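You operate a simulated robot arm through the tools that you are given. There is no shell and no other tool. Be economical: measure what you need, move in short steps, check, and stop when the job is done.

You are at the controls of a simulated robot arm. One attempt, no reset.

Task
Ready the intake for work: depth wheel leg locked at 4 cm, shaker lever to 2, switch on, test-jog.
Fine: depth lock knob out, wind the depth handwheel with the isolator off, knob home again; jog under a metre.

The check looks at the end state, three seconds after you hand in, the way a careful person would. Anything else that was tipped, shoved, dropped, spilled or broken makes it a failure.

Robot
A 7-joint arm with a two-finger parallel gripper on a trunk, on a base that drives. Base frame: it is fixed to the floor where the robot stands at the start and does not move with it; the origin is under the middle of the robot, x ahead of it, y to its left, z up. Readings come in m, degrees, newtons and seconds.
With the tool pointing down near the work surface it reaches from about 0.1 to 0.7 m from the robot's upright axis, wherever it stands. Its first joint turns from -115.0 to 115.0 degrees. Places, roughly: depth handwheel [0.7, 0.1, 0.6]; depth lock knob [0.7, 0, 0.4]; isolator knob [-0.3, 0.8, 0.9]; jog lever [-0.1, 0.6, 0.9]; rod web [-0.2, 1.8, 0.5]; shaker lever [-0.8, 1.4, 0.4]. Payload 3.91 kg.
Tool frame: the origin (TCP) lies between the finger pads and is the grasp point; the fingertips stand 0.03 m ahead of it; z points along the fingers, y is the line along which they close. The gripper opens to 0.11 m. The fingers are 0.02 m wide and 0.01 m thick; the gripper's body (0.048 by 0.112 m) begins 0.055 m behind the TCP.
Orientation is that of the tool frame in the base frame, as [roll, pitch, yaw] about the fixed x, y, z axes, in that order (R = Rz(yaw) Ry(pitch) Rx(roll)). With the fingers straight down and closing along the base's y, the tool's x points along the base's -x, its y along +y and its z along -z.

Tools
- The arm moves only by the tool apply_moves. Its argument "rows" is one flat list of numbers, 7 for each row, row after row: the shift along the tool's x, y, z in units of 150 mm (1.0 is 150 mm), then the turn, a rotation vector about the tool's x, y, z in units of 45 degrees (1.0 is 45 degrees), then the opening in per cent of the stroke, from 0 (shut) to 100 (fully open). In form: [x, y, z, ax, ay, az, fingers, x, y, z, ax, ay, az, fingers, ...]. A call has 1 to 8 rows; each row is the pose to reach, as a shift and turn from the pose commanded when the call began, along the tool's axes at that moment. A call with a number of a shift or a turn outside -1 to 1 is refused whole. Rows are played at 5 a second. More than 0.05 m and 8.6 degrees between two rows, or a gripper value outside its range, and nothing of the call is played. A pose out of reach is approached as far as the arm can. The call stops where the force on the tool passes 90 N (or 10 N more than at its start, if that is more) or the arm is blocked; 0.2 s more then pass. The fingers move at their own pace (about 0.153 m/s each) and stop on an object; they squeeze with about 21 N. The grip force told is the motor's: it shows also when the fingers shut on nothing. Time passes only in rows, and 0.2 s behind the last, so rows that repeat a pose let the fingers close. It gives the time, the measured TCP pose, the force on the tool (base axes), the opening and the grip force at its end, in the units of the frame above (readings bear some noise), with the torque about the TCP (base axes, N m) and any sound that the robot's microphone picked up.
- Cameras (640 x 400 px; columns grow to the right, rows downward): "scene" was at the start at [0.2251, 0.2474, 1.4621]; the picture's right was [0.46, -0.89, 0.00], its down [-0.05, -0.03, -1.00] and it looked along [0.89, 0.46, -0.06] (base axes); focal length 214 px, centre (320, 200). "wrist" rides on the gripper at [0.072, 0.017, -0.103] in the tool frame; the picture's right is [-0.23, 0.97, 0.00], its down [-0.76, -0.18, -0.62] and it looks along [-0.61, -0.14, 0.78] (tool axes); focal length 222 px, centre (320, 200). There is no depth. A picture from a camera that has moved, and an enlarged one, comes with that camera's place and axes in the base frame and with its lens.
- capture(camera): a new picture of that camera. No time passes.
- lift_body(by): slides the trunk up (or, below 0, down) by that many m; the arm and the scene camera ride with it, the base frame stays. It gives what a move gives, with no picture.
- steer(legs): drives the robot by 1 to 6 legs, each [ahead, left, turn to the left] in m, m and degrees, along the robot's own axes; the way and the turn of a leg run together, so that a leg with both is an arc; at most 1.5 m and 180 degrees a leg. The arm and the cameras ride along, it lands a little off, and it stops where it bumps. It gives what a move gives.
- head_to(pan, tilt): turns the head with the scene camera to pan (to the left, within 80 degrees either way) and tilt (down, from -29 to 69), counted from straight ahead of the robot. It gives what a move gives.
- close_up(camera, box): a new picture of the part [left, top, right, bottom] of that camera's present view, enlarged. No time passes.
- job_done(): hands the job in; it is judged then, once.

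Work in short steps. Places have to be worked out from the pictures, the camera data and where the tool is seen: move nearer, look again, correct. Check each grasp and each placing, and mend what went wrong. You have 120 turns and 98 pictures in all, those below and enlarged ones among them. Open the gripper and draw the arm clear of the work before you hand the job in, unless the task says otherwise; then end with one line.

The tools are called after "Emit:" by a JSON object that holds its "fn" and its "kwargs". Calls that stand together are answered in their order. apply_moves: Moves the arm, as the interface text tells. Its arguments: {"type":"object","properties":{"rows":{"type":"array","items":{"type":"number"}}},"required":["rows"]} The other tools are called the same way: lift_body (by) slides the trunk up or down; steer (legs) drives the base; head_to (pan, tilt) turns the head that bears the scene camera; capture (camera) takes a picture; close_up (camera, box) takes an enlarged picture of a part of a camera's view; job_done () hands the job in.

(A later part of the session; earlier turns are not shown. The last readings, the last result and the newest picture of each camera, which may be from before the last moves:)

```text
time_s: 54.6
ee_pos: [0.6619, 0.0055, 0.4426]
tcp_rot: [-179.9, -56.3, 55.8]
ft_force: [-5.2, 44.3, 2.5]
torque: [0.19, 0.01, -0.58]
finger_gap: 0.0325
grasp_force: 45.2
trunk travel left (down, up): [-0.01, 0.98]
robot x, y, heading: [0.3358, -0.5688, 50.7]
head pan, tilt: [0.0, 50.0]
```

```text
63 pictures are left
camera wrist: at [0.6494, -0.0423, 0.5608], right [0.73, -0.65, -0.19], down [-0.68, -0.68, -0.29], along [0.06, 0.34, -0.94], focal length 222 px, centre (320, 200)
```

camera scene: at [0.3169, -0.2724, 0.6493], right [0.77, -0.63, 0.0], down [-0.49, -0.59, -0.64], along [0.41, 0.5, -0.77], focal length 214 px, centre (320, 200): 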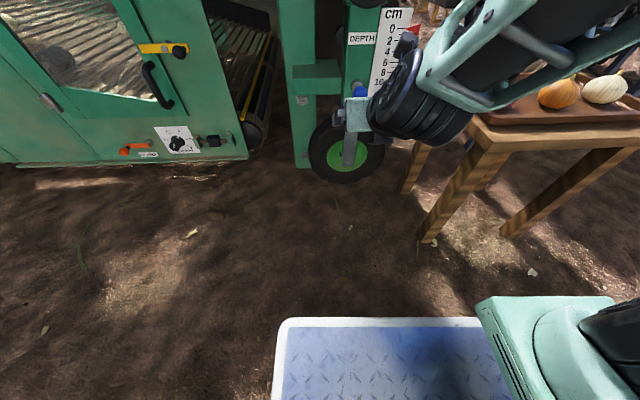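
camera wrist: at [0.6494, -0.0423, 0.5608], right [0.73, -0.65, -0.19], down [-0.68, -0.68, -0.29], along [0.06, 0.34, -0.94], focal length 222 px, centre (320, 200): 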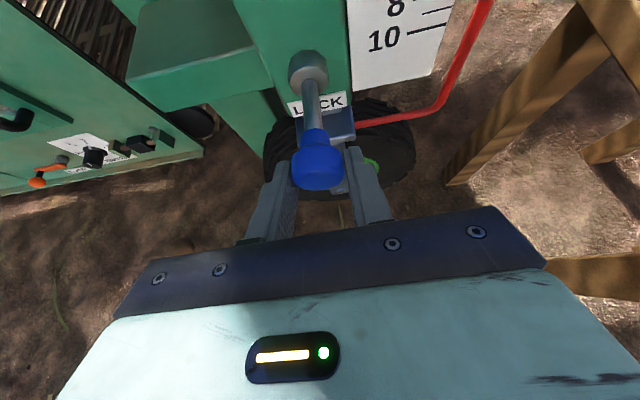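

The shaft is drawn out about 4 cm, with 33 N resisting (probably the stop). I open the fingers and see if it stays out.

Emit:
{"fn": "apply_moves", "kwargs": {"rows": [0, 0, 0, 0, 0, 0, 60, 0, 0, 0, 0, 0, 0, 60]}}

Emit:
{"fn": "capture", "kwargs": {"camera": "wrist"}}

```text
time_s: 55.2
ee_pos: [0.665, 0.0015, 0.4408]
tcp_rot: [179.8, -56.0, 55.6]
ft_force: [0.1, 0.9, 0.2]
torque: [-0.01, -0.02, 0.0]
finger_gap: 0.0659
grasp_force: 0.0
trunk travel left (down, up): [-0.01, 0.98]
robot x, y, heading: [0.3357, -0.5744, 50.7]
head pan, tilt: [0.0, 50.0]
```

```text
62 pictures are left
camera wrist: at [0.652, -0.0455, 0.559], right [0.73, -0.66, -0.19], down [-0.68, -0.68, -0.28], along [0.06, 0.33, -0.94], focal length 222 px, centre (320, 200)
```

wrist: 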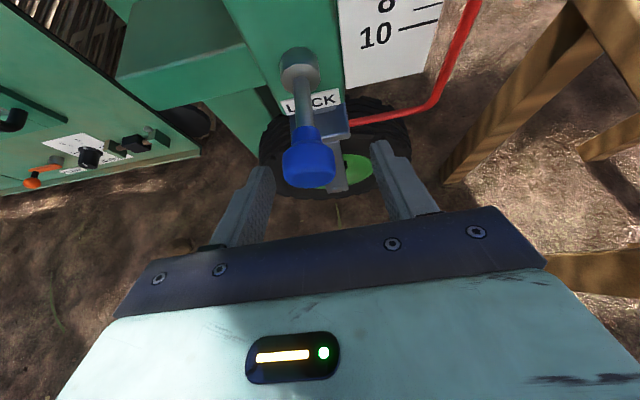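

It stays out. I back off, raise the trunk to wheel height, level the tool and look at the handwheel.

Emit:
{"fn": "apply_moves", "kwargs": {"rows": [0, 0, -0.3, 0, 0, 0, 60, 0, 0, -0.6, 0, 0, 0, 80]}}

Emit:
{"fn": "lift_body", "kwargs": {"by": 0.145}}

Emit:
{"fn": "apply_moves", "kwargs": {"rows": [0, 0, 0, 0, 0.15, 0, 80, 0, 0, 0, 0, 0.3, 0, 80, 0, 0, 0, 0, 0.45, 0, 80, 0, 0, 0, 0, 0.6, 0, 80, 0, 0, 0, 0, 0.76, 0, 80]}}

Emit:
{"fn": "capture", "kwargs": {"camera": "wrist"}}

```text
time_s: 55.8
ee_pos: [0.6232, -0.0582, 0.4894]
tcp_rot: [179.7, -56.0, 55.6]
ft_force: [-1.0, -0.3, 0.3]
torque: [-0.01, 0.02, -0.03]
finger_gap: 0.0881
grasp_force: 0.0
trunk travel left (down, up): [-0.01, 0.98]
robot x, y, heading: [0.3355, -0.5684, 50.7]
head pan, tilt: [0.0, 50.0]
```

```text
time_s: 57.5
ee_pos: [0.6222, -0.0577, 0.6368]
tcp_rot: [179.8, -56.0, 55.6]
ft_force: [0.9, 0.3, -0.4]
torque: [0.01, -0.01, -0.01]
finger_gap: 0.0879
grasp_force: 0.1
trunk travel left (down, up): [-0.155, 0.835]
robot x, y, heading: [0.3346, -0.5745, 50.6]
head pan, tilt: [0.0, 50.0]
```

```text
time_s: 58.7
ee_pos: [0.6193, -0.0427, 0.6411]
tcp_rot: [9.1, -89.5, -133.7]
ft_force: [-0.1, 0.1, 0.4]
torque: [0.0, 0.02, 0.01]
finger_gap: 0.088
grasp_force: 0.1
out of reach, approached as far as the arm can: row 4, 5
trunk travel left (down, up): [-0.155, 0.835]
robot x, y, heading: [0.3337, -0.5748, 50.8]
head pan, tilt: [0.0, 50.0]
```

```text
61 pictures are left
camera wrist: at [0.5736, -0.1364, 0.7122], right [0.8, -0.55, -0.23], down [-0.5, -0.41, -0.77], along [0.33, 0.73, -0.6], focal length 222 px, centre (320, 200)
```

wrist: 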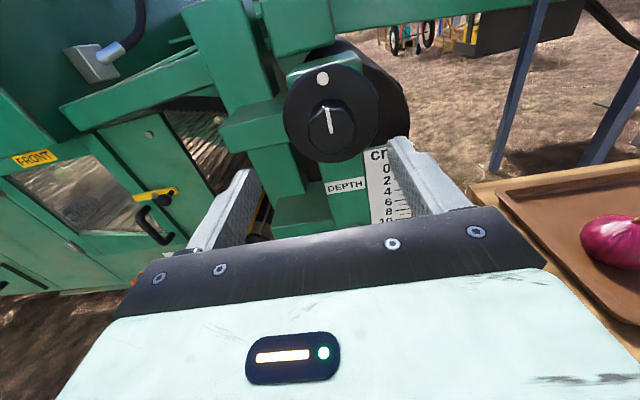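

Near the low limit for a level tool again, so I raise the arm and lower the trunk by the same amount to gain margin.

Emit:
{"fn": "apply_moves", "kwargs": {"rows": [0.3, 0, 0, 0, 0, 0, 80, 0.6, 0, 0, 0, 0, 0, 80, 0.9, 0, 0, 0, 0, 0, 80]}}

Emit:
{"fn": "lift_body", "kwargs": {"by": -0.14}}

Emit:
{"fn": "capture", "kwargs": {"camera": "wrist"}}

```text
time_s: 59.5
ee_pos: [0.6205, -0.0437, 0.7723]
tcp_rot: [11.4, -89.8, -135.9]
ft_force: [-0.5, -0.3, 0.5]
torque: [0.01, 0.02, 0.03]
finger_gap: 0.0881
grasp_force: 0.1
trunk travel left (down, up): [-0.155, 0.835]
robot x, y, heading: [0.3362, -0.575, 50.5]
head pan, tilt: [0.0, 50.0]
```

```text
time_s: 61.1
ee_pos: [0.6202, -0.0411, 0.6304]
tcp_rot: [15.4, -89.7, -139.9]
ft_force: [-0.9, 0.0, 0.5]
torque: [0.0, -0.02, 0.0]
finger_gap: 0.0883
grasp_force: 0.0
trunk travel left (down, up): [-0.015, 0.975]
robot x, y, heading: [0.3379, -0.571, 50.8]
head pan, tilt: [0.0, 50.0]
```

```text
60 pictures are left
camera wrist: at [0.5749, -0.1378, 0.7035], right [0.8, -0.55, -0.23], down [-0.5, -0.41, -0.76], along [0.33, 0.73, -0.6], focal length 222 px, centre (320, 200)
```

wrist: 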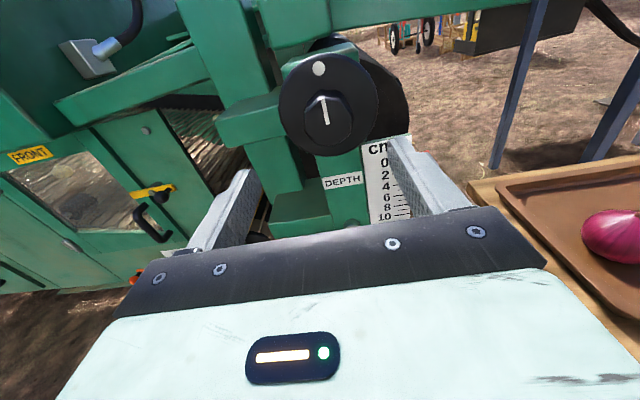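

Hub front is ~12 cm ahead, 6 mm right. I advance 10 cm with the fingers straddling the hub and look.

Emit:
{"fn": "apply_moves", "kwargs": {"rows": [0.0, 0.02, 0.25, 0, 0, 0, 70, 0.01, 0.04, 0.5, 0, 0, 0, 70, 0.01, 0.04, 0.68, 0, 0, 0, 70]}}

Emit:
{"fn": "capture", "kwargs": {"camera": "wrist"}}

```text
time_s: 61.9
ee_pos: [0.6817, 0.0366, 0.6296]
tcp_rot: [14.0, -89.7, -138.6]
ft_force: [0.9, -1.3, -0.7]
torque: [0.0, 0.0, -0.02]
finger_gap: 0.0773
grasp_force: 0.0
trunk travel left (down, up): [-0.015, 0.975]
robot x, y, heading: [0.3375, -0.5697, 50.8]
head pan, tilt: [0.0, 50.0]
```

```text
59 pictures are left
camera wrist: at [0.6366, -0.0581, 0.7028], right [0.8, -0.55, -0.23], down [-0.5, -0.41, -0.77], along [0.33, 0.73, -0.6], focal length 222 px, centre (320, 200)
```

wrist: 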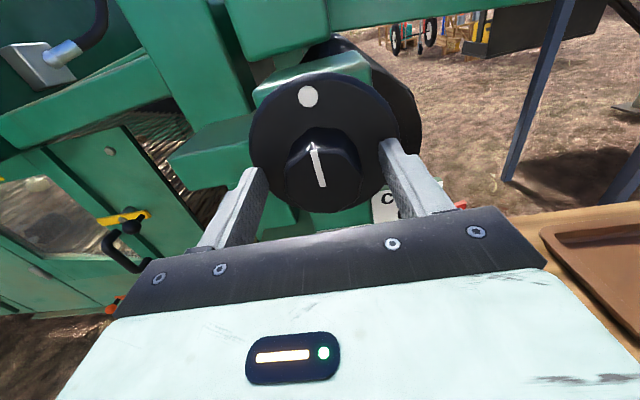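

Hub is ~4 cm long and 4.4 cm wide, centred. I advance another 1.5 cm and close on it.

Emit:
{"fn": "apply_moves", "kwargs": {"rows": [0.01, 0, 0.1, 0, 0, 0, 70, 0.01, 0, 0.1, 0, 0, 0, 0, 0.01, 0, 0.1, 0, 0, 0, 0, 0.01, 0, 0.1, 0, 0, 0, 0]}}

```text
time_s: 62.9
ee_pos: [0.6931, 0.0495, 0.6296]
tcp_rot: [9.9, -89.8, -134.6]
ft_force: [6.6, -11.1, -3.8]
torque: [0.12, -0.08, -2.43]
finger_gap: 0.0484
grasp_force: 44.4
trunk travel left (down, up): [-0.015, 0.975]
robot x, y, heading: [0.3372, -0.5714, 50.6]
head pan, tilt: [0.0, 50.0]
```

Gripped firmly. I try turning counter-clockwise (negative about tool z) 30° and check the torque and pointer.

Emit:
{"fn": "apply_moves", "kwargs": {"rows": [0, 0, 0, 0, 0, -0.16, 0, 0, 0, 0, 0, 0, -0.32, 0, 0, 0, 0, 0, 0, -0.48, 0, 0, 0, 0, 0, 0, -0.64, 0]}}

Emit:
{"fn": "capture", "kwargs": {"camera": "wrist"}}

```text
time_s: 63.9
ee_pos: [0.6902, 0.0505, 0.6363]
tcp_rot: [89.2, -61.1, 146.2]
ft_force: [9.8, 3.2, 0.3]
torque: [0.88, 0.53, -2.06]
finger_gap: 0.0485
grasp_force: 44.7
trunk travel left (down, up): [-0.015, 0.975]
robot x, y, heading: [0.3362, -0.5734, 50.4]
head pan, tilt: [0.0, 50.0]
```

```text
58 pictures are left
camera wrist: at [0.6147, -0.0236, 0.7065], right [0.79, -0.55, 0.27], down [-0.17, -0.63, -0.76], along [0.58, 0.55, -0.59], focal length 222 px, centre (320, 200)
```

wrist: 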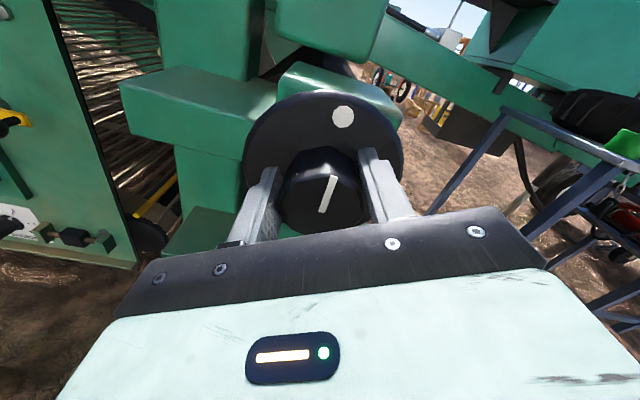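

The hub mark stays upright in world terms, so the fingers slipped: that's the stop direction (or it's stiff). I'll wind clockwise instead: open, spin the tool back 90° further, re-grip and turn positive.

Emit:
{"fn": "apply_moves", "kwargs": {"rows": [0, 0, 0, 0, 0, 0, 75, 0, 0, 0, 0, 0, -0.1667, 75, 0, 0, 0, 0, 0, -0.3333, 75, 0, 0, 0, 0, 0, -0.5, 75, 0, 0, 0, 0, 0, -0.6667, 75, 0, 0, 0, 0, 0, -0.8333, 75, 0, 0, 0, 0, 0, -1, 75]}}

Emit:
{"fn": "apply_moves", "kwargs": {"rows": [0, 0, 0, 0, 0, -0.1667, 75, 0, 0, 0, 0, 0, -0.3333, 75, 0, 0, 0, 0, 0, -0.5, 75, 0, 0, 0, 0, 0, -0.6667, 75, 0, 0, 0, 0, 0, -0.8333, 75, 0, 0, 0, 0, 0, -1, 75]}}

Emit:
{"fn": "apply_moves", "kwargs": {"rows": [0, 0, 0, 0, 0, 0, 0, 0, 0, 0, 0, 0, 0, 0, 0, 0, 0, 0, 0, 0, 0]}}

Emit:
{"fn": "capture", "kwargs": {"camera": "wrist"}}

```text
time_s: 65.5
ee_pos: [0.6922, 0.0494, 0.6346]
tcp_rot: [89.6, -16.0, 145.6]
ft_force: [0.0, 0.2, -0.3]
torque: [-0.03, 0.01, 0.03]
finger_gap: 0.0826
grasp_force: 0.0
trunk travel left (down, up): [-0.015, 0.975]
robot x, y, heading: [0.3368, -0.5729, 50.6]
head pan, tilt: [0.0, 50.0]
```

```text
time_s: 66.9
ee_pos: [0.6917, 0.0499, 0.6345]
tcp_rot: [89.6, 29.0, 145.3]
ft_force: [1.1, 0.4, 0.8]
torque: [-0.01, -0.01, 0.0]
finger_gap: 0.0826
grasp_force: 0.1
trunk travel left (down, up): [-0.015, 0.975]
robot x, y, heading: [0.3349, -0.575, 50.6]
head pan, tilt: [0.0, 50.0]
```

```text
time_s: 67.7
ee_pos: [0.6937, 0.0502, 0.6308]
tcp_rot: [90.2, 28.9, 145.4]
ft_force: [5.2, -18.1, -25.7]
torque: [-1.46, 1.07, -1.36]
finger_gap: 0.0479
grasp_force: 45.3
trunk travel left (down, up): [-0.015, 0.975]
robot x, y, heading: [0.3358, -0.5724, 50.5]
head pan, tilt: [0.0, 50.0]
```

```text
57 pictures are left
camera wrist: at [0.5753, 0.005, 0.6108], right [-0.22, 0.16, 0.96], down [0.26, -0.94, 0.21], along [0.94, 0.3, 0.17], focal length 222 px, centre (320, 200)
```

wrist: 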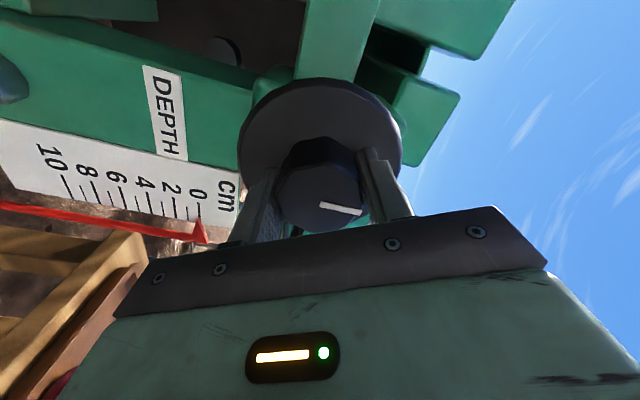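

Good view of the scale from here: pointer at about 0. I wind clockwise 45° with a small centring correction.

Emit:
{"fn": "apply_moves", "kwargs": {"rows": [0, -0.03, 0, 0, 0, 0.1667, 0, 0, -0.03, 0, 0, 0, 0.3333, 0, 0, -0.03, 0, 0, 0, 0.5, 0, 0, -0.03, 0, 0, 0, 0.6667, 0, 0, -0.03, 0, 0, 0, 0.8333, 0, 0, -0.03, 0, 0, 0, 1, 0]}}

Emit:
{"fn": "capture", "kwargs": {"camera": "wrist"}}

```text
time_s: 69.1
ee_pos: [0.6939, 0.0493, 0.6286]
tcp_rot: [89.8, -16.2, 145.6]
ft_force: [7.0, 6.1, -24.5]
torque: [1.46, -1.15, -0.21]
finger_gap: 0.0478
grasp_force: 44.9
trunk travel left (down, up): [-0.015, 0.975]
robot x, y, heading: [0.335, -0.5725, 50.5]
head pan, tilt: [0.0, 50.0]
```

```text
56 pictures are left
camera wrist: at [0.5812, 0.0008, 0.6666], right [0.4, -0.28, 0.87], down [0.21, -0.9, -0.39], along [0.89, 0.34, -0.3], focal length 222 px, centre (320, 200)
```

wrist: 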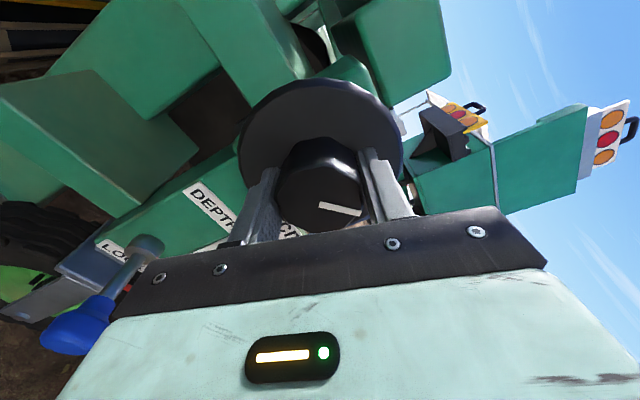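

It turns with the gripper. I continue another 75°, release, spin back 180° and read the scale.

Emit:
{"fn": "apply_moves", "kwargs": {"rows": [0, -0.02, 0, 0, 0, 0.1667, 0, 0, -0.02, 0, 0, 0, 0.3333, 0, 0, -0.02, 0, 0, 0, 0.5, 0, 0, -0.02, 0, 0, 0, 0.6667, 0, 0, -0.02, 0, 0, 0, 0.8333, 0, 0, -0.02, 0, 0, 0, 1, 0]}}

Emit:
{"fn": "apply_moves", "kwargs": {"rows": [0, 0, 0, 0, 0, 0.1667, 0, 0, 0, 0, 0, 0, 0.3333, 0, 0, 0, 0, 0, 0, 0.5, 0, 0, 0, 0, 0, 0, 0.6667, 0]}}

Emit:
{"fn": "apply_moves", "kwargs": {"rows": [0, 0, 0, 0, 0, 0, 75, 0, 0, 0, 0, 0, -0.1667, 75, 0, 0, 0, 0, 0, -0.3333, 75, 0, 0, 0, 0, 0, -0.5, 75, 0, 0, 0, 0, 0, -0.6667, 75, 0, 0, 0, 0, 0, -0.8333, 75, 0, 0, 0, 0, 0, -1, 75]}}

Emit:
{"fn": "apply_moves", "kwargs": {"rows": [0, 0, 0, 0, 0, -0.1667, 75, 0, 0, 0, 0, 0, -0.3333, 75, 0, 0, 0, 0, 0, -0.5, 75, 0, 0, 0, 0, 0, -0.6667, 75, 0, 0, 0, 0, 0, -0.8333, 75, 0, 0, 0, 0, 0, -1, 75]}}

Emit:
{"fn": "apply_moves", "kwargs": {"rows": [0, 0, 0, 0, 0, -0.1667, 75, 0, 0, 0, 0, 0, -0.3333, 75, 0, 0, 0, 0, 0, -0.5, 75, 0, 0, 0, 0, 0, -0.6667, 75, 0, 0, 0, 0, 0, -0.8333, 75, 0, 0, 0, 0, 0, -1, 75]}}

Emit:
{"fn": "capture", "kwargs": {"camera": "wrist"}}

```text
time_s: 70.5
ee_pos: [0.6943, 0.0492, 0.6301]
tcp_rot: [88.9, -61.4, 146.4]
ft_force: [2.1, 10.3, 12.3]
torque: [1.44, -1.11, -1.63]
finger_gap: 0.0483
grasp_force: 45.2
trunk travel left (down, up): [-0.015, 0.975]
robot x, y, heading: [0.3335, -0.5759, 50.4]
head pan, tilt: [0.0, 50.0]
```

```text
time_s: 71.5
ee_pos: [0.6943, 0.0492, 0.6298]
tcp_rot: [-68.9, -88.6, -55.8]
ft_force: [0.6, 8.8, 22.8]
torque: [0.57, -0.5, -2.09]
finger_gap: 0.0486
grasp_force: 45.4
trunk travel left (down, up): [-0.015, 0.975]
robot x, y, heading: [0.3361, -0.5709, 50.8]
head pan, tilt: [0.0, 50.0]
```

```text
time_s: 73.1
ee_pos: [0.6934, 0.049, 0.6268]
tcp_rot: [89.6, -46.0, 145.7]
ft_force: [-0.6, 0.3, 0.1]
torque: [0.0, 0.03, 0.03]
finger_gap: 0.0824
grasp_force: 0.0
trunk travel left (down, up): [-0.015, 0.975]
robot x, y, heading: [0.3357, -0.576, 50.5]
head pan, tilt: [0.0, 50.0]
```

```text
time_s: 74.5
ee_pos: [0.6922, 0.0495, 0.6281]
tcp_rot: [89.7, -1.0, 145.5]
ft_force: [-0.3, -0.4, 0.2]
torque: [0.01, 0.03, 0.01]
finger_gap: 0.0826
grasp_force: 0.1
trunk travel left (down, up): [-0.015, 0.975]
robot x, y, heading: [0.3357, -0.571, 50.7]
head pan, tilt: [0.0, 50.0]
```

```text
time_s: 75.9
ee_pos: [0.6927, 0.0495, 0.6287]
tcp_rot: [89.5, 44.0, 145.2]
ft_force: [-0.6, -0.6, 0.3]
torque: [0.04, 0.0, 0.04]
finger_gap: 0.0826
grasp_force: 0.1
trunk travel left (down, up): [-0.015, 0.975]
robot x, y, heading: [0.335, -0.5732, 50.6]
head pan, tilt: [0.0, 50.0]
```

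```text
55 pictures are left
camera wrist: at [0.5812, 0.0006, 0.5898], right [-0.42, 0.29, 0.86], down [0.2, -0.9, 0.4], along [0.88, 0.34, 0.32], focal length 222 px, centre (320, 200)
```

wrist: 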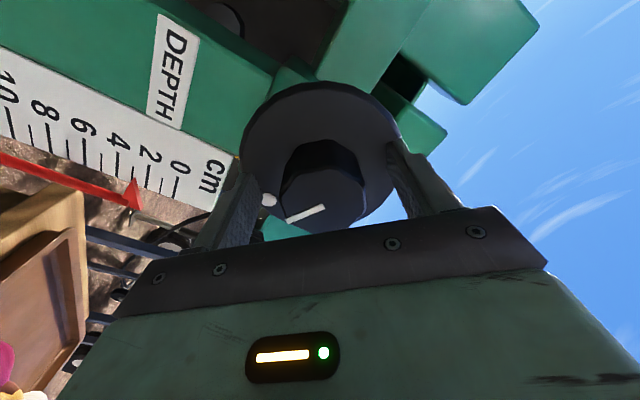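

Already about 2 cm after 120°. I zoom to read precisely.

Emit:
{"fn": "close_up", "kwargs": {"camera": "wrist", "box": [0, 60, 260, 230]}}

```text
2.35 times, centred on (130, 145) of wrist
camera zoom: at [0.5812, 0.0006, 0.5898], right [-0.42, 0.29, 0.86], down [0.2, -0.9, 0.4], along [0.88, 0.34, 0.32], focal length 523 px, centre (767, 329)
```

zoom: 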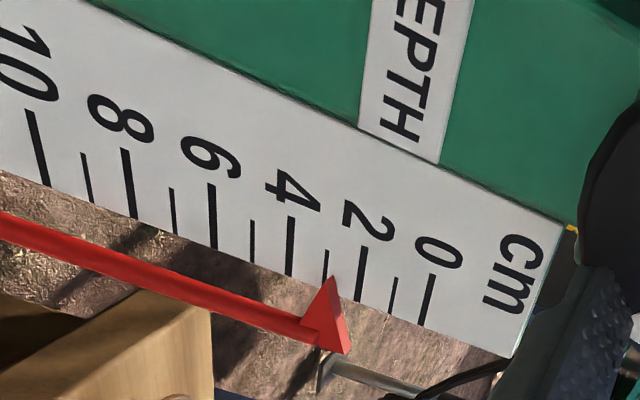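

It reads about 2.9 → roughly 40° per cm. I re-grip, turn 42° more, release, spin back and read.

Emit:
{"fn": "apply_moves", "kwargs": {"rows": [0, 0, 0, 0, 0, 0, 0, 0, 0, 0, 0, 0, 0, 0, 0, 0, 0, 0, 0, 0, 0]}}

Emit:
{"fn": "apply_moves", "kwargs": {"rows": [0, 0, 0, 0, 0, 0.1667, 0, 0, 0, 0, 0, 0, 0.3333, 0, 0, 0, 0, 0, 0, 0.5, 0, 0, 0, 0, 0, 0, 0.6667, 0, 0, 0, 0, 0, 0, 0.8333, 0, 0, 0, 0, 0, 0, 0.93, 0]}}

Emit:
{"fn": "apply_moves", "kwargs": {"rows": [0, 0, 0, 0, 0, 0, 75, 0, 0, 0, 0, 0, -0.1667, 75, 0, 0, 0, 0, 0, -0.3333, 75, 0, 0, 0, 0, 0, -0.5, 75, 0, 0, 0, 0, 0, -0.6667, 75, 0, 0, 0, 0, 0, -0.8333, 75, 0, 0, 0, 0, 0, -1, 75]}}

Emit:
{"fn": "close_up", "kwargs": {"camera": "wrist", "box": [0, 60, 260, 230]}}

```text
time_s: 76.7
ee_pos: [0.6921, 0.0496, 0.6291]
tcp_rot: [89.5, 43.9, 145.3]
ft_force: [-4.5, 11.1, 9.5]
torque: [-1.27, 0.92, -1.38]
finger_gap: 0.0473
grasp_force: 45.1
trunk travel left (down, up): [-0.015, 0.975]
robot x, y, heading: [0.3349, -0.5722, 50.8]
head pan, tilt: [0.0, 50.0]
```

```text
time_s: 78.1
ee_pos: [0.6908, 0.049, 0.6305]
tcp_rot: [89.6, 1.8, 145.6]
ft_force: [-6.3, 30.4, 18.1]
torque: [-1.16, 0.75, -0.46]
finger_gap: 0.0465
grasp_force: 45.2
trunk travel left (down, up): [-0.015, 0.975]
robot x, y, heading: [0.3355, -0.5695, 50.7]
head pan, tilt: [0.0, 50.0]
```

```text
time_s: 79.7
ee_pos: [0.6924, 0.0492, 0.6291]
tcp_rot: [89.7, 47.3, 145.2]
ft_force: [0.1, -0.5, -0.1]
torque: [0.02, 0.01, 0.01]
finger_gap: 0.0827
grasp_force: 0.0
trunk travel left (down, up): [-0.015, 0.975]
robot x, y, heading: [0.334, -0.5703, 50.5]
head pan, tilt: [0.0, 50.0]
```

```text
2.35 times, centred on (130, 145) of wrist
camera zoom: at [0.5826, -0.0007, 0.5872], right [-0.46, 0.31, 0.83], down [0.18, -0.88, 0.43], along [0.87, 0.35, 0.35], focal length 523 px, centre (767, 329)
```

zoom: 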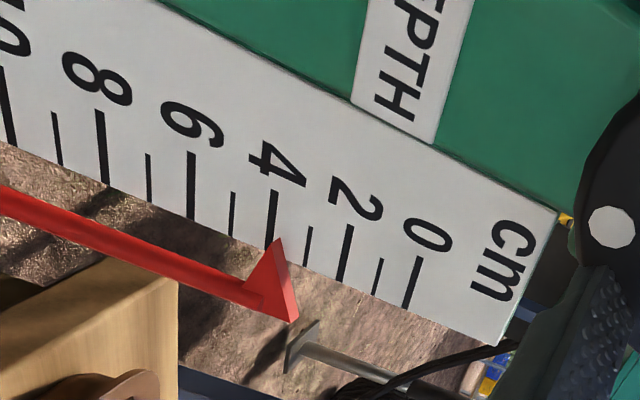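

Reads ~3.8 as seen from below. I cross-check from the scene camera.

Emit:
{"fn": "head_to", "kwargs": {"pan": 0, "tilt": 20}}

Emit:
{"fn": "close_up", "kwargs": {"camera": "scene", "box": [260, 160, 420, 300]}}

```text
time_s: 80.7
ee_pos: [0.6922, 0.0489, 0.6289]
tcp_rot: [89.6, 47.0, 145.2]
ft_force: [-1.0, 0.2, 0.4]
torque: [0.01, 0.0, -0.01]
finger_gap: 0.0823
grasp_force: 0.0
trunk travel left (down, up): [-0.015, 0.975]
robot x, y, heading: [0.335, -0.5709, 50.5]
head pan, tilt: [0.0, 20.0]
```

```text
2.86 times, centred on (340, 230) of scene
camera zoom: at [0.3272, -0.26, 0.6998], right [0.77, -0.63, 0.0], down [-0.22, -0.27, -0.94], along [0.6, 0.73, -0.34], focal length 613 px, centre (263, 114)
```

zoom: 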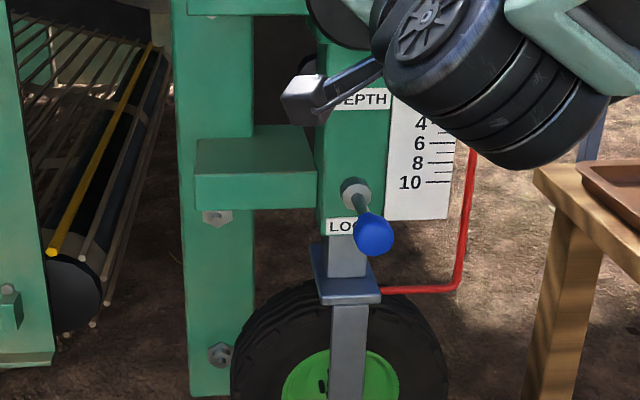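

Pointer is hidden from there. I turn about 9° more and re-read.

Emit:
{"fn": "apply_moves", "kwargs": {"rows": [0, 0, 0, 0, 0, 0, 0, 0, 0, 0, 0, 0, 0, 0, 0, 0, 0, 0, 0, 0, 0, 0, 0, 0, 0, 0, 0.1, 0, 0, 0, 0, 0, 0, 0.2, 0, 0, 0, 0, 0, 0, 0.2, 0]}}

Emit:
{"fn": "apply_moves", "kwargs": {"rows": [0, 0, 0, 0, 0, 0, 75, 0, 0, 0, 0, 0, 0, 75]}}

Emit:
{"fn": "close_up", "kwargs": {"camera": "wrist", "box": [0, 60, 260, 230]}}

```text
time_s: 82.1
ee_pos: [0.6918, 0.0495, 0.6283]
tcp_rot: [89.4, 38.0, 145.2]
ft_force: [-12.3, -15.3, 10.0]
torque: [-0.55, 0.42, -1.87]
finger_gap: 0.0485
grasp_force: 45.0
trunk travel left (down, up): [-0.015, 0.975]
robot x, y, heading: [0.3354, -0.568, 50.5]
head pan, tilt: [0.0, 20.0]
```

```text
time_s: 82.7
ee_pos: [0.6941, 0.0503, 0.6272]
tcp_rot: [89.7, 38.1, 145.4]
ft_force: [-0.3, 0.5, -0.3]
torque: [0.02, 0.0, -0.01]
finger_gap: 0.0826
grasp_force: 0.1
trunk travel left (down, up): [-0.015, 0.975]
robot x, y, heading: [0.3359, -0.5716, 50.7]
head pan, tilt: [0.0, 20.0]
```

```text
2.35 times, centred on (130, 145) of wrist
camera zoom: at [0.5786, 0.0034, 0.5961], right [-0.35, 0.24, 0.91], down [0.23, -0.92, 0.33], along [0.91, 0.32, 0.27], focal length 523 px, centre (767, 329)
```

zoom: 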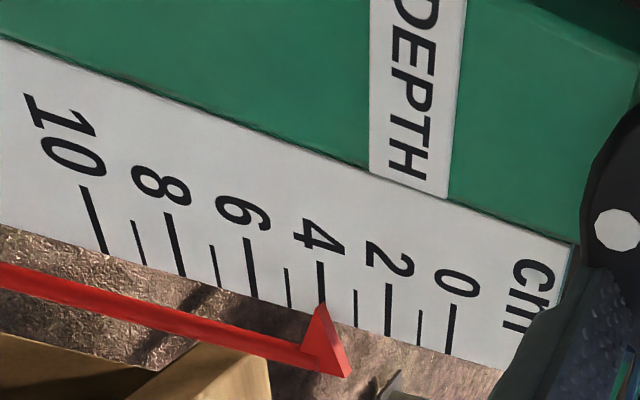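

It now reads 4.0. I withdraw 10 cm and verify the reading from farther off.

Emit:
{"fn": "apply_moves", "kwargs": {"rows": [0, 0, -0.3, 0, 0, 0, 75, 0, 0, -0.6, 0, 0, 0, 75, 0, 0, -0.8, 0, 0, 0, 75]}}

Emit:
{"fn": "apply_moves", "kwargs": {"rows": [0, 0, 0, 0, 0, 0.1667, 75, 0, 0, 0, 0, 0, 0.3333, 75, 0, 0, 0, 0, 0, 0.5, 75, 0, 0, 0, 0, 0, 0.6667, 75, 0, 0, 0, 0, 0, 0.8333, 75]}}

Emit:
{"fn": "close_up", "kwargs": {"camera": "wrist", "box": [150, 60, 470, 230]}}

```text
time_s: 83.5
ee_pos: [0.6264, -0.0484, 0.6243]
tcp_rot: [89.6, 38.1, 145.3]
ft_force: [-0.8, 0.8, 0.1]
torque: [0.0, -0.01, 0.0]
finger_gap: 0.0825
grasp_force: 0.0
trunk travel left (down, up): [-0.015, 0.975]
robot x, y, heading: [0.3354, -0.573, 50.6]
head pan, tilt: [0.0, 20.0]
```

```text
time_s: 84.7
ee_pos: [0.6255, -0.0482, 0.6263]
tcp_rot: [89.8, 0.4, 145.5]
ft_force: [-0.1, -0.7, 0.6]
torque: [0.01, 0.02, 0.0]
finger_gap: 0.0824
grasp_force: 0.1
trunk travel left (down, up): [-0.015, 0.975]
robot x, y, heading: [0.3313, -0.571, 50.6]
head pan, tilt: [0.0, 20.0]
```

```text
2.00 times, centred on (310, 145) of wrist
camera zoom: at [0.5065, -0.093, 0.6432], right [0.18, -0.13, 0.98], down [0.28, -0.94, -0.18], along [0.94, 0.3, -0.13], focal length 444 px, centre (340, 310)
```

zoom: 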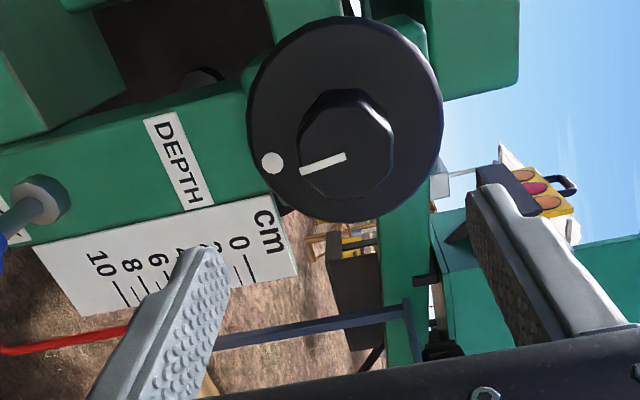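

The finger hides the pointer here. I spin to camera-up, pitch down and lower toward the knob; the view on the way will show the scale.

Emit:
{"fn": "apply_moves", "kwargs": {"rows": [0, 0, 0, 0, 0, 0.1667, 75, 0, 0, 0, 0, 0, 0.3333, 75, 0, 0, 0, 0, 0, 0.5, 75, 0, 0, 0, 0, 0, 0.6667, 75, 0, 0, 0, 0, 0, 0.8333, 75, 0, 0, 0, 0, 0, 1, 75]}}

Emit:
{"fn": "apply_moves", "kwargs": {"rows": [0, 0, 0, 0, 0, 0.1667, 75, 0, 0, 0, 0, 0, 0.3333, 75, 0, 0, 0, 0, 0, 0.5, 75, 0, 0, 0, 0, 0, 0.6667, 75, 0, 0, 0, 0, 0, 0.8333, 75, 0, 0, 0, 0, 0, 1, 75]}}

Emit:
{"fn": "apply_moves", "kwargs": {"rows": [-0.1, 0, 0, 0, 0, 0, 75, -0.4, 0, 0, 0, 0, 0, 75]}}

Emit:
{"fn": "close_up", "kwargs": {"camera": "wrist", "box": [270, 20, 450, 220]}}

```text
time_s: 86.1
ee_pos: [0.6249, -0.0487, 0.6272]
tcp_rot: [89.6, -44.6, 145.7]
ft_force: [0.3, 0.4, -0.5]
torque: [-0.03, -0.03, 0.02]
finger_gap: 0.0827
grasp_force: 0.0
trunk travel left (down, up): [-0.015, 0.975]
robot x, y, heading: [0.336, -0.5767, 50.4]
head pan, tilt: [0.0, 20.0]
```

```text
time_s: 87.5
ee_pos: [0.624, -0.0485, 0.6271]
tcp_rot: [53.1, -89.4, -177.5]
ft_force: [0.2, -0.4, -0.3]
torque: [-0.02, -0.01, -0.02]
finger_gap: 0.0825
grasp_force: 0.1
trunk travel left (down, up): [-0.015, 0.975]
robot x, y, heading: [0.3342, -0.5743, 50.5]
head pan, tilt: [0.0, 20.0]
```

```text
time_s: 88.1
ee_pos: [0.625, -0.0495, 0.5706]
tcp_rot: [55.5, -89.4, 180.0]
ft_force: [0.3, 0.2, 0.7]
torque: [0.0, 0.0, 0.02]
finger_gap: 0.0826
grasp_force: 0.1
trunk travel left (down, up): [-0.015, 0.975]
robot x, y, heading: [0.336, -0.572, 50.6]
head pan, tilt: [0.0, 20.0]
```

```text
2.00 times, centred on (360, 120) of wrist
camera zoom: at [0.5791, -0.1446, 0.643], right [0.8, -0.55, -0.22], down [-0.49, -0.41, -0.77], along [0.33, 0.72, -0.6], focal length 444 px, centre (240, 360)
```

zoom: 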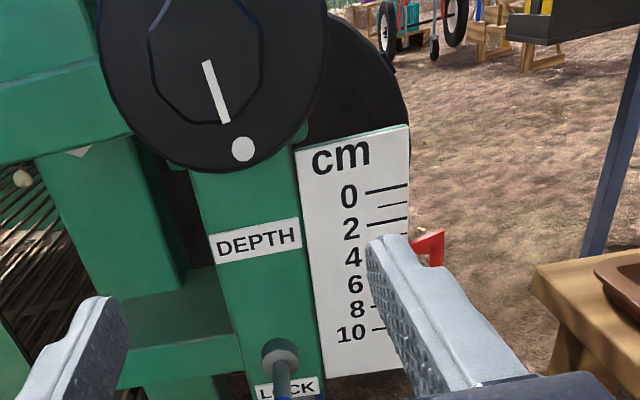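

The hub mark points straight down (half a turn). I narrow the fingers, pitch down 34° and lower to the knob's approach height.

Emit:
{"fn": "apply_moves", "kwargs": {"rows": [0, 0, 0, 0, -0.15, 0, 40, 0, 0, 0, 0, -0.3, 0, 40]}}

Emit:
{"fn": "close_up", "kwargs": {"camera": "wrist", "box": [270, 20, 450, 220]}}

Emit:
{"fn": "apply_moves", "kwargs": {"rows": [-0.1, 0, 0.03, 0, -0.15, 0, 60, -0.3, 0, 0.06, 0, -0.3, 0, 60, -0.5, 0, 0.08, 0, -0.46, 0, 60]}}

Emit:
{"fn": "capture", "kwargs": {"camera": "wrist"}}

```text
time_s: 88.7
ee_pos: [0.6253, -0.0497, 0.5698]
tcp_rot: [177.6, -76.7, 57.9]
ft_force: [0.4, 0.4, -0.8]
torque: [0.0, 0.02, -0.03]
finger_gap: 0.0442
grasp_force: 0.0
trunk travel left (down, up): [-0.015, 0.975]
robot x, y, heading: [0.3346, -0.5748, 50.5]
head pan, tilt: [0.0, 20.0]
```

```text
2.00 times, centred on (360, 120) of wrist
camera zoom: at [0.5906, -0.1281, 0.6635], right [0.78, -0.6, -0.21], down [-0.58, -0.55, -0.6], along [0.24, 0.59, -0.77], focal length 444 px, centre (240, 360)
```

zoom: 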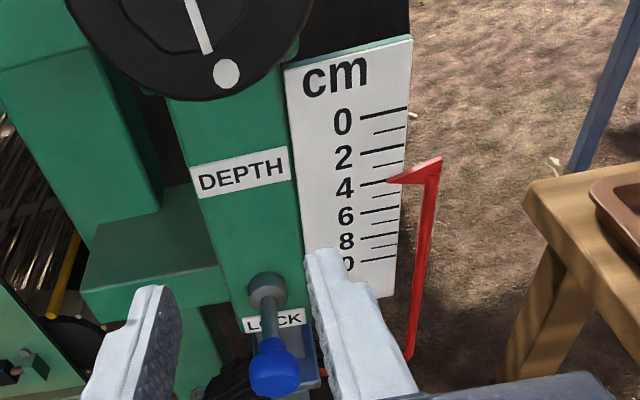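

```text
time_s: 89.5
ee_pos: [0.6227, -0.0572, 0.4902]
tcp_rot: [179.1, -56.0, 56.2]
ft_force: [0.4, 0.4, 0.5]
torque: [0.01, -0.01, 0.04]
finger_gap: 0.0659
grasp_force: 0.0
trunk travel left (down, up): [-0.015, 0.975]
robot x, y, heading: [0.3356, -0.5742, 50.8]
head pan, tilt: [0.0, 20.0]
```

```text
47 pictures are left
camera wrist: at [0.6099, -0.1027, 0.6087], right [0.73, -0.66, -0.18], down [-0.68, -0.68, -0.28], along [0.07, 0.33, -0.94], focal length 222 px, centre (320, 200)
```

wrist: 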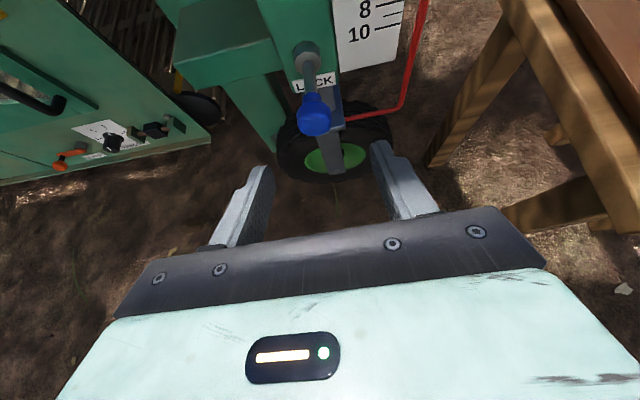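

The pointer is right on 4. I retrace the approach onto the knob, close, and push it home 4 cm.

Emit:
{"fn": "apply_moves", "kwargs": {"rows": [0, 0, 0.3, 0, 0, 0, 60, 0, 0, 0.6, 0, 0, 0, 60]}}

Emit:
{"fn": "apply_moves", "kwargs": {"rows": [0, 0, 0, 0, 0, 0, 0, 0, 0, 0, 0, 0, 0, 0, 0, 0, 0, 0, 0, 0, 0]}}

Emit:
{"fn": "capture", "kwargs": {"camera": "wrist"}}

```text
time_s: 90.1
ee_pos: [0.6646, 0.0034, 0.4406]
tcp_rot: [179.2, -56.0, 56.3]
ft_force: [0.0, 0.0, 0.8]
torque: [0.02, 0.0, 0.03]
finger_gap: 0.0658
grasp_force: 0.1
trunk travel left (down, up): [-0.015, 0.975]
robot x, y, heading: [0.3371, -0.5723, 50.8]
head pan, tilt: [0.0, 20.0]
```

```text
time_s: 90.9
ee_pos: [0.6619, 0.0066, 0.4412]
tcp_rot: [179.2, -56.1, 56.5]
ft_force: [-19.6, 28.5, -6.3]
torque: [0.33, 0.03, -0.42]
finger_gap: 0.0319
grasp_force: 45.2
trunk travel left (down, up): [-0.015, 0.975]
robot x, y, heading: [0.3334, -0.5737, 50.5]
head pan, tilt: [0.0, 20.0]
```

```text
46 pictures are left
camera wrist: at [0.6489, -0.0411, 0.56], right [0.74, -0.65, -0.18], down [-0.67, -0.68, -0.29], along [0.06, 0.33, -0.94], focal length 222 px, centre (320, 200)
```

wrist: 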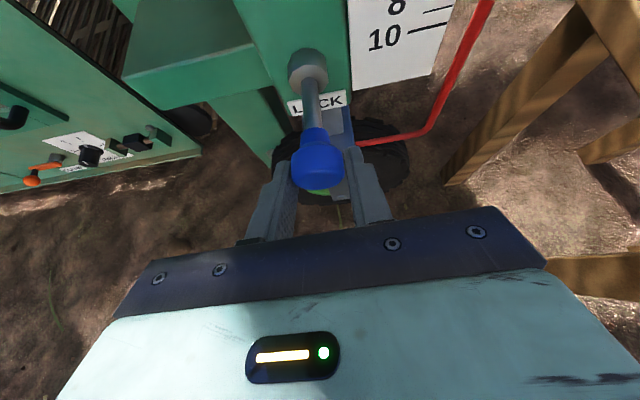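

Gripped. Push home along the axis.

Emit:
{"fn": "apply_moves", "kwargs": {"rows": [0, -0.02, 0, 0, 0, 0, 0, 0.037, -0.02, 0.055, 0, 0, 0, 0, 0.075, -0.02, 0.11, 0, 0, 0, 0, 0.112, -0.02, 0.165, 0, 0, 0, 0, 0.15, -0.02, 0.22, 0, 0, 0, 0, 0.175, -0.02, 0.26, 0, 0, 0, 0, 0.175, -0.02, 0.26, 0, 0, 0, 0]}}

Emit:
{"fn": "capture", "kwargs": {"camera": "wrist"}}

```text
time_s: 92.5
ee_pos: [0.6898, 0.0465, 0.4403]
tcp_rot: [179.0, -56.0, 56.2]
ft_force: [-16.0, -30.5, -1.6]
torque: [-0.05, 0.02, -0.78]
finger_gap: 0.032
grasp_force: 45.4
trunk travel left (down, up): [-0.015, 0.975]
robot x, y, heading: [0.3313, -0.57, 50.8]
head pan, tilt: [0.0, 20.0]
```

```text
45 pictures are left
camera wrist: at [0.6769, -0.0004, 0.5595], right [0.73, -0.66, -0.18], down [-0.68, -0.68, -0.28], along [0.07, 0.33, -0.94], focal length 222 px, centre (320, 200)
```

wrist: 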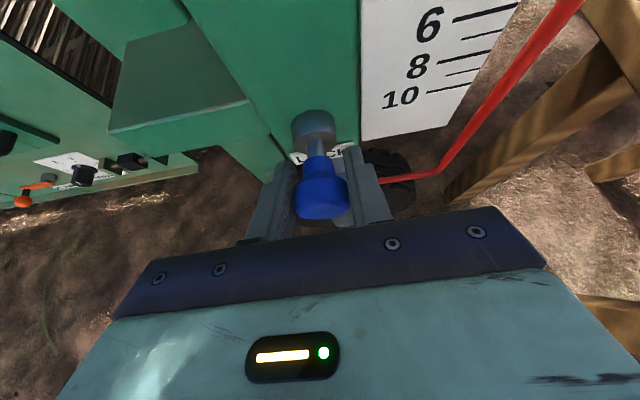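

It came up against ~34 N, as deep as before. I release, back off and compare.

Emit:
{"fn": "apply_moves", "kwargs": {"rows": [0, 0, 0, 0, 0, 0, 60, 0, 0, 0, 0, 0, 0, 60, 0, 0, -0.3, 0, 0, 0, 60, 0, 0, -0.6, 0, 0, 0, 60]}}

Emit:
{"fn": "close_up", "kwargs": {"camera": "wrist", "box": [220, 0, 440, 160]}}

```text
time_s: 93.5
ee_pos: [0.6464, -0.0151, 0.492]
tcp_rot: [179.0, -55.9, 56.2]
ft_force: [-0.2, 0.6, -1.2]
torque: [-0.02, 0.0, 0.0]
finger_gap: 0.0659
grasp_force: 0.1
trunk travel left (down, up): [-0.015, 0.975]
robot x, y, heading: [0.3368, -0.5742, 50.7]
head pan, tilt: [0.0, 20.0]
```

```text
2.50 times, centred on (330, 80) of wrist
camera zoom: at [0.6327, -0.0614, 0.6097], right [0.73, -0.66, -0.18], down [-0.68, -0.68, -0.29], along [0.07, 0.33, -0.94], focal length 555 px, centre (295, 500)
```

zoom: 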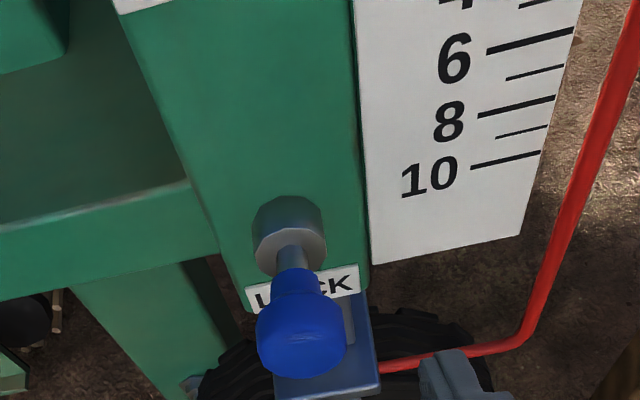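

Knob is at its original home spot (0.688,0.043). Depth is done. The shaker lever is the purple-ball lever with the 1-2-3 plate near (-0.82,1.35,0.45). I back off and drive left along the machine.

Emit:
{"fn": "steer", "kwargs": {"legs": [[-0.4, 0, 0], [0, 0, 4.5], [0, 1.4, 0]]}}

Emit:
{"fn": "head_to", "kwargs": {"pan": 30, "tilt": 15}}

Emit:
{"fn": "capture", "kwargs": {"camera": "scene"}}

```text
time_s: 103.1
ee_pos: [-0.8189, 0.4908, 0.4918]
tcp_rot: [179.1, -56.2, 61.4]
ft_force: [0.1, 0.3, 0.1]
torque: [-0.02, -0.01, 0.01]
finger_gap: 0.066
grasp_force: 0.0
trunk travel left (down, up): [-0.015, 0.975]
robot x, y, heading: [-1.0775, -0.095, 55.8]
head pan, tilt: [0.0, 20.0]
```

```text
time_s: 104.0
ee_pos: [-0.8168, 0.4893, 0.4914]
tcp_rot: [179.0, -56.1, 61.5]
ft_force: [-0.2, 0.7, 0.3]
torque: [-0.05, 0.02, 0.02]
finger_gap: 0.0659
grasp_force: 0.0
trunk travel left (down, up): [-0.015, 0.975]
robot x, y, heading: [-1.0797, -0.0938, 56.0]
head pan, tilt: [30.0, 15.0]
```

```text
43 pictures are left
camera scene: at [-1.1582, 0.2335, 0.708], right [1.0, -0.07, 0.0], down [-0.02, -0.26, -0.97], along [0.07, 0.96, -0.26], focal length 214 px, centre (320, 200)
```

scene: 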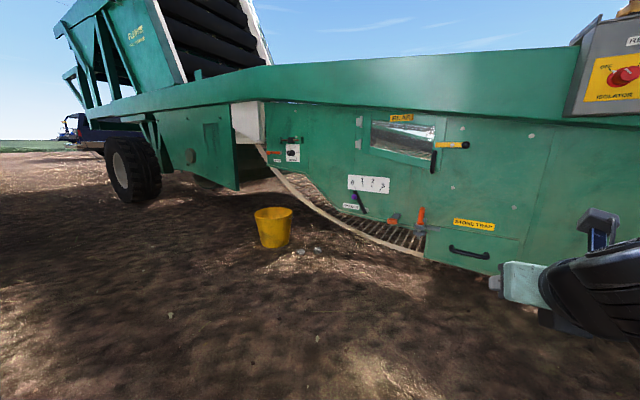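

The lever and plate are at (360,195). I enlarge.

Emit:
{"fn": "close_up", "kwargs": {"camera": "scene", "box": [325, 160, 435, 250]}}

```text
4.44 times, centred on (380, 205) of scene
camera zoom: at [-1.1582, 0.2335, 0.708], right [1.0, -0.07, 0.0], down [-0.02, -0.26, -0.97], along [0.07, 0.96, -0.26], focal length 953 px, centre (53, 178)
```

zoom: 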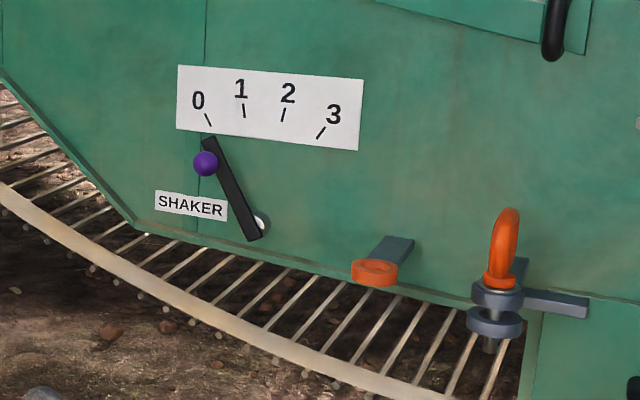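

Shaker stands at 0; it must swing clockwise to 2. Ball at about (-0.89,1.33,0.43). I drive left 0.54 m and ahead 0.4 m to face it.

Emit:
{"fn": "steer", "kwargs": {"legs": [[0, 0.54, 0], [0.4, 0, 0]]}}

Emit:
{"fn": "head_to", "kwargs": {"pan": -10, "tilt": 25}}

Emit:
{"fn": "capture", "kwargs": {"camera": "scene"}}

Emit:
{"fn": "capture", "kwargs": {"camera": "wrist"}}

```text
time_s: 109.2
ee_pos: [-1.0383, 1.1156, 0.4899]
tcp_rot: [179.1, -56.1, 61.5]
ft_force: [-0.2, 0.4, -0.1]
torque: [-0.03, -0.01, -0.03]
finger_gap: 0.066
grasp_force: 0.2
trunk travel left (down, up): [-0.015, 0.975]
robot x, y, heading: [-1.2982, 0.5325, 55.8]
head pan, tilt: [30.0, 15.0]
```

```text
time_s: 110.2
ee_pos: [-1.0396, 1.1146, 0.4924]
tcp_rot: [179.0, -56.1, 61.5]
ft_force: [-0.7, 1.2, 0.5]
torque: [-0.02, 0.03, 0.04]
finger_gap: 0.0661
grasp_force: 0.1
trunk travel left (down, up): [-0.015, 0.975]
robot x, y, heading: [-1.2978, 0.5308, 55.3]
head pan, tilt: [-10.0, 25.0]
```

```text
41 pictures are left
camera scene: at [-1.3217, 0.831, 0.6918], right [0.72, -0.7, 0.0], down [-0.29, -0.3, -0.91], along [0.63, 0.65, -0.42], focal length 214 px, centre (320, 200)
```

scene: 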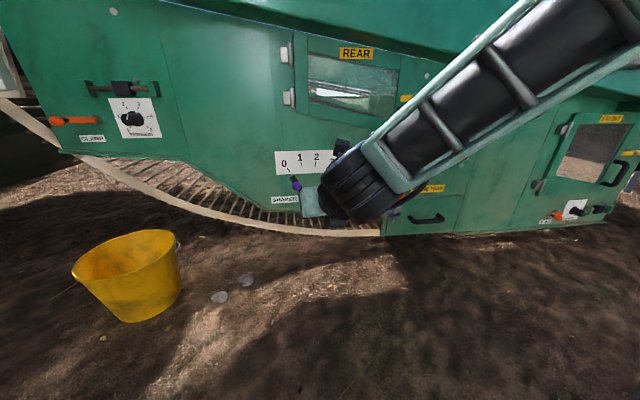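

```text
40 pictures are left
camera wrist: at [-1.0475, 1.0679, 0.6098], right [0.79, -0.59, -0.18], down [-0.61, -0.74, -0.29], along [0.04, 0.34, -0.94], focal length 222 px, centre (320, 200)
```

wrist: 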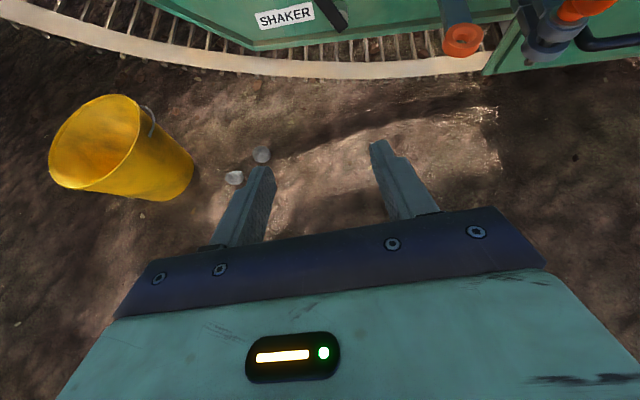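

Triangulated: ball (-0.872,1.421,0.404), pivot about 6 cm right/9 cm below; marks lie at -30,-10,+10,+30°. I drive 0.2 m ahead, 3.5 cm left, align yaw and lower the tool.

Emit:
{"fn": "steer", "kwargs": {"legs": [[0.2, 0.036, 0]]}}

Emit:
{"fn": "apply_moves", "kwargs": {"rows": [-0.15, 0, 0.1, -0.055, 0, 0.037, 60, -0.3, 0, 0.2, -0.11, 0, 0.075, 60, -0.45, 0, 0.3, -0.11, 0, 0.075, 60]}}

Emit:
{"fn": "capture", "kwargs": {"camera": "wrist"}}

```text
time_s: 111.9
ee_pos: [-0.9555, 1.3075, 0.4909]
tcp_rot: [179.1, -56.1, 61.8]
ft_force: [-0.8, 0.0, -1.1]
torque: [0.0, -0.01, 0.01]
finger_gap: 0.0657
grasp_force: 0.0
trunk travel left (down, up): [-0.015, 0.975]
robot x, y, heading: [-1.2082, 0.7242, 56.2]
head pan, tilt: [-10.0, 25.0]
```

```text
time_s: 112.7
ee_pos: [-0.9541, 1.3069, 0.4086]
tcp_rot: [179.2, -56.2, 55.7]
ft_force: [-0.4, 0.1, 0.1]
torque: [0.03, -0.01, -0.01]
finger_gap: 0.0661
grasp_force: 0.0
trunk travel left (down, up): [-0.015, 0.975]
robot x, y, heading: [-1.2114, 0.7203, 56.1]
head pan, tilt: [-10.0, 25.0]
```

```text
39 pictures are left
camera wrist: at [-0.9681, 1.2612, 0.5279], right [0.73, -0.66, -0.18], down [-0.68, -0.67, -0.29], along [0.07, 0.33, -0.94], focal length 222 px, centre (320, 200)
```

wrist: 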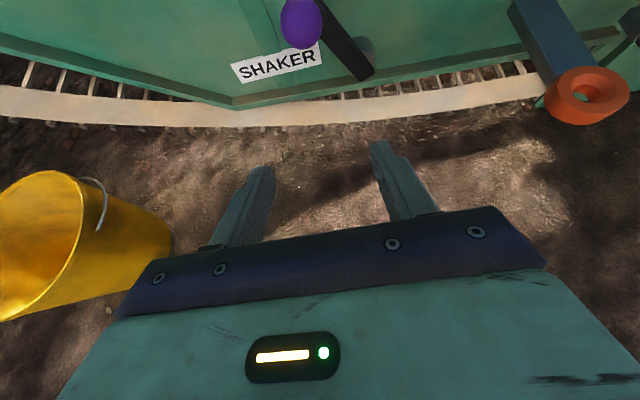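

Ball confirmed: 14 cm straight ahead of the TCP, same height. I advance with the fingers straddling it.

Emit:
{"fn": "apply_moves", "kwargs": {"rows": [0.16, 0.005, 0.24, 0, 0, 0, 60, 0.32, 0.01, 0.48, 0, 0, 0, 60, 0.42, 0.015, 0.64, 0, 0, 0, 60, 0.475, 0.015, 0.735, 0, 0, 0, 60]}}

Emit:
{"fn": "capture", "kwargs": {"camera": "wrist"}}

```text
time_s: 113.7
ee_pos: [-0.8789, 1.4144, 0.4076]
tcp_rot: [179.1, -56.1, 55.8]
ft_force: [-0.6, 0.2, -0.1]
torque: [0.01, -0.03, -0.02]
finger_gap: 0.0661
grasp_force: 0.0
trunk travel left (down, up): [-0.015, 0.975]
robot x, y, heading: [-1.2104, 0.7241, 56.0]
head pan, tilt: [-10.0, 25.0]
```

```text
38 pictures are left
camera wrist: at [-0.8918, 1.3675, 0.5259], right [0.73, -0.66, -0.18], down [-0.68, -0.67, -0.29], along [0.07, 0.33, -0.94], focal length 222 px, centre (320, 200)
```

wrist: 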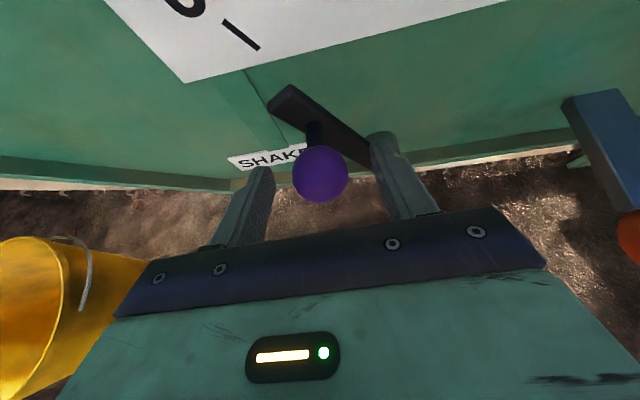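

Ball sits between the pads. Closing.

Emit:
{"fn": "apply_moves", "kwargs": {"rows": [0, 0, 0, 0, 0, 0, 0, 0, 0, 0, 0, 0, 0, 0, 0, 0, 0, 0, 0, 0, 0]}}

```text
time_s: 114.5
ee_pos: [-0.8778, 1.4134, 0.4083]
tcp_rot: [179.1, -56.1, 55.6]
ft_force: [5.3, -2.0, -0.5]
torque: [-0.07, -0.02, -0.03]
finger_gap: 0.033
grasp_force: 45.0
trunk travel left (down, up): [-0.015, 0.975]
robot x, y, heading: [-1.2115, 0.7267, 56.1]
head pan, tilt: [-10.0, 25.0]
```

Gripped (33 mm ball). I swing it along the arc most of the way to 2 and look.

Emit:
{"fn": "apply_moves", "kwargs": {"rows": [0.027, 0.055, -0.018, 0, 0, 0, 0, 0.0465, 0.11, -0.031, 0, 0, 0, 0, 0.063, 0.17, -0.043, 0, 0, 0, 0, 0.0764, 0.228, -0.0515, 0, 0, 0, 0, 0.083, 0.29, -0.056, 0, 0, 0, 0, 0.0885, 0.35, -0.06, 0, 0, 0, 0, 0.087, 0.436, -0.0586, 0, 0, 0, 0]}}

Emit:
{"fn": "capture", "kwargs": {"camera": "wrist"}}

Emit:
{"fn": "close_up", "kwargs": {"camera": "scene", "box": [240, 100, 440, 260]}}

```text
time_s: 116.1
ee_pos: [-0.8224, 1.3755, 0.4239]
tcp_rot: [179.0, -56.1, 55.7]
ft_force: [-5.8, -5.3, -0.3]
torque: [0.24, 0.32, -0.09]
finger_gap: 0.0333
grasp_force: 45.2
trunk travel left (down, up): [-0.015, 0.975]
robot x, y, heading: [-1.2124, 0.7264, 56.0]
head pan, tilt: [-10.0, 25.0]
```

```text
37 pictures are left
camera wrist: at [-0.8363, 1.3291, 0.5422], right [0.72, -0.67, -0.18], down [-0.69, -0.67, -0.29], along [0.07, 0.33, -0.94], focal length 222 px, centre (320, 200)
```

wrist: 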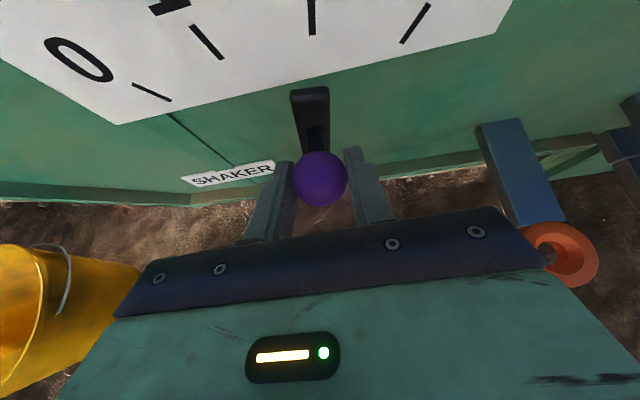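

```text
2.50 times, centred on (340, 180) of scene
camera zoom: at [-1.2369, 1.0223, 0.6917], right [0.72, -0.69, 0.0], down [-0.29, -0.3, -0.91], along [0.63, 0.65, -0.42], focal length 536 px, centre (270, 250)
```

zoom: 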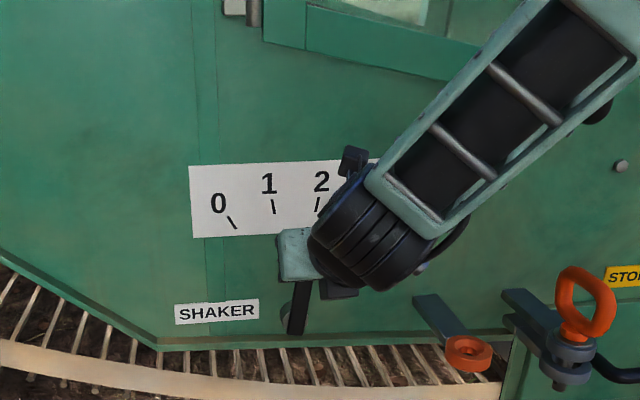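

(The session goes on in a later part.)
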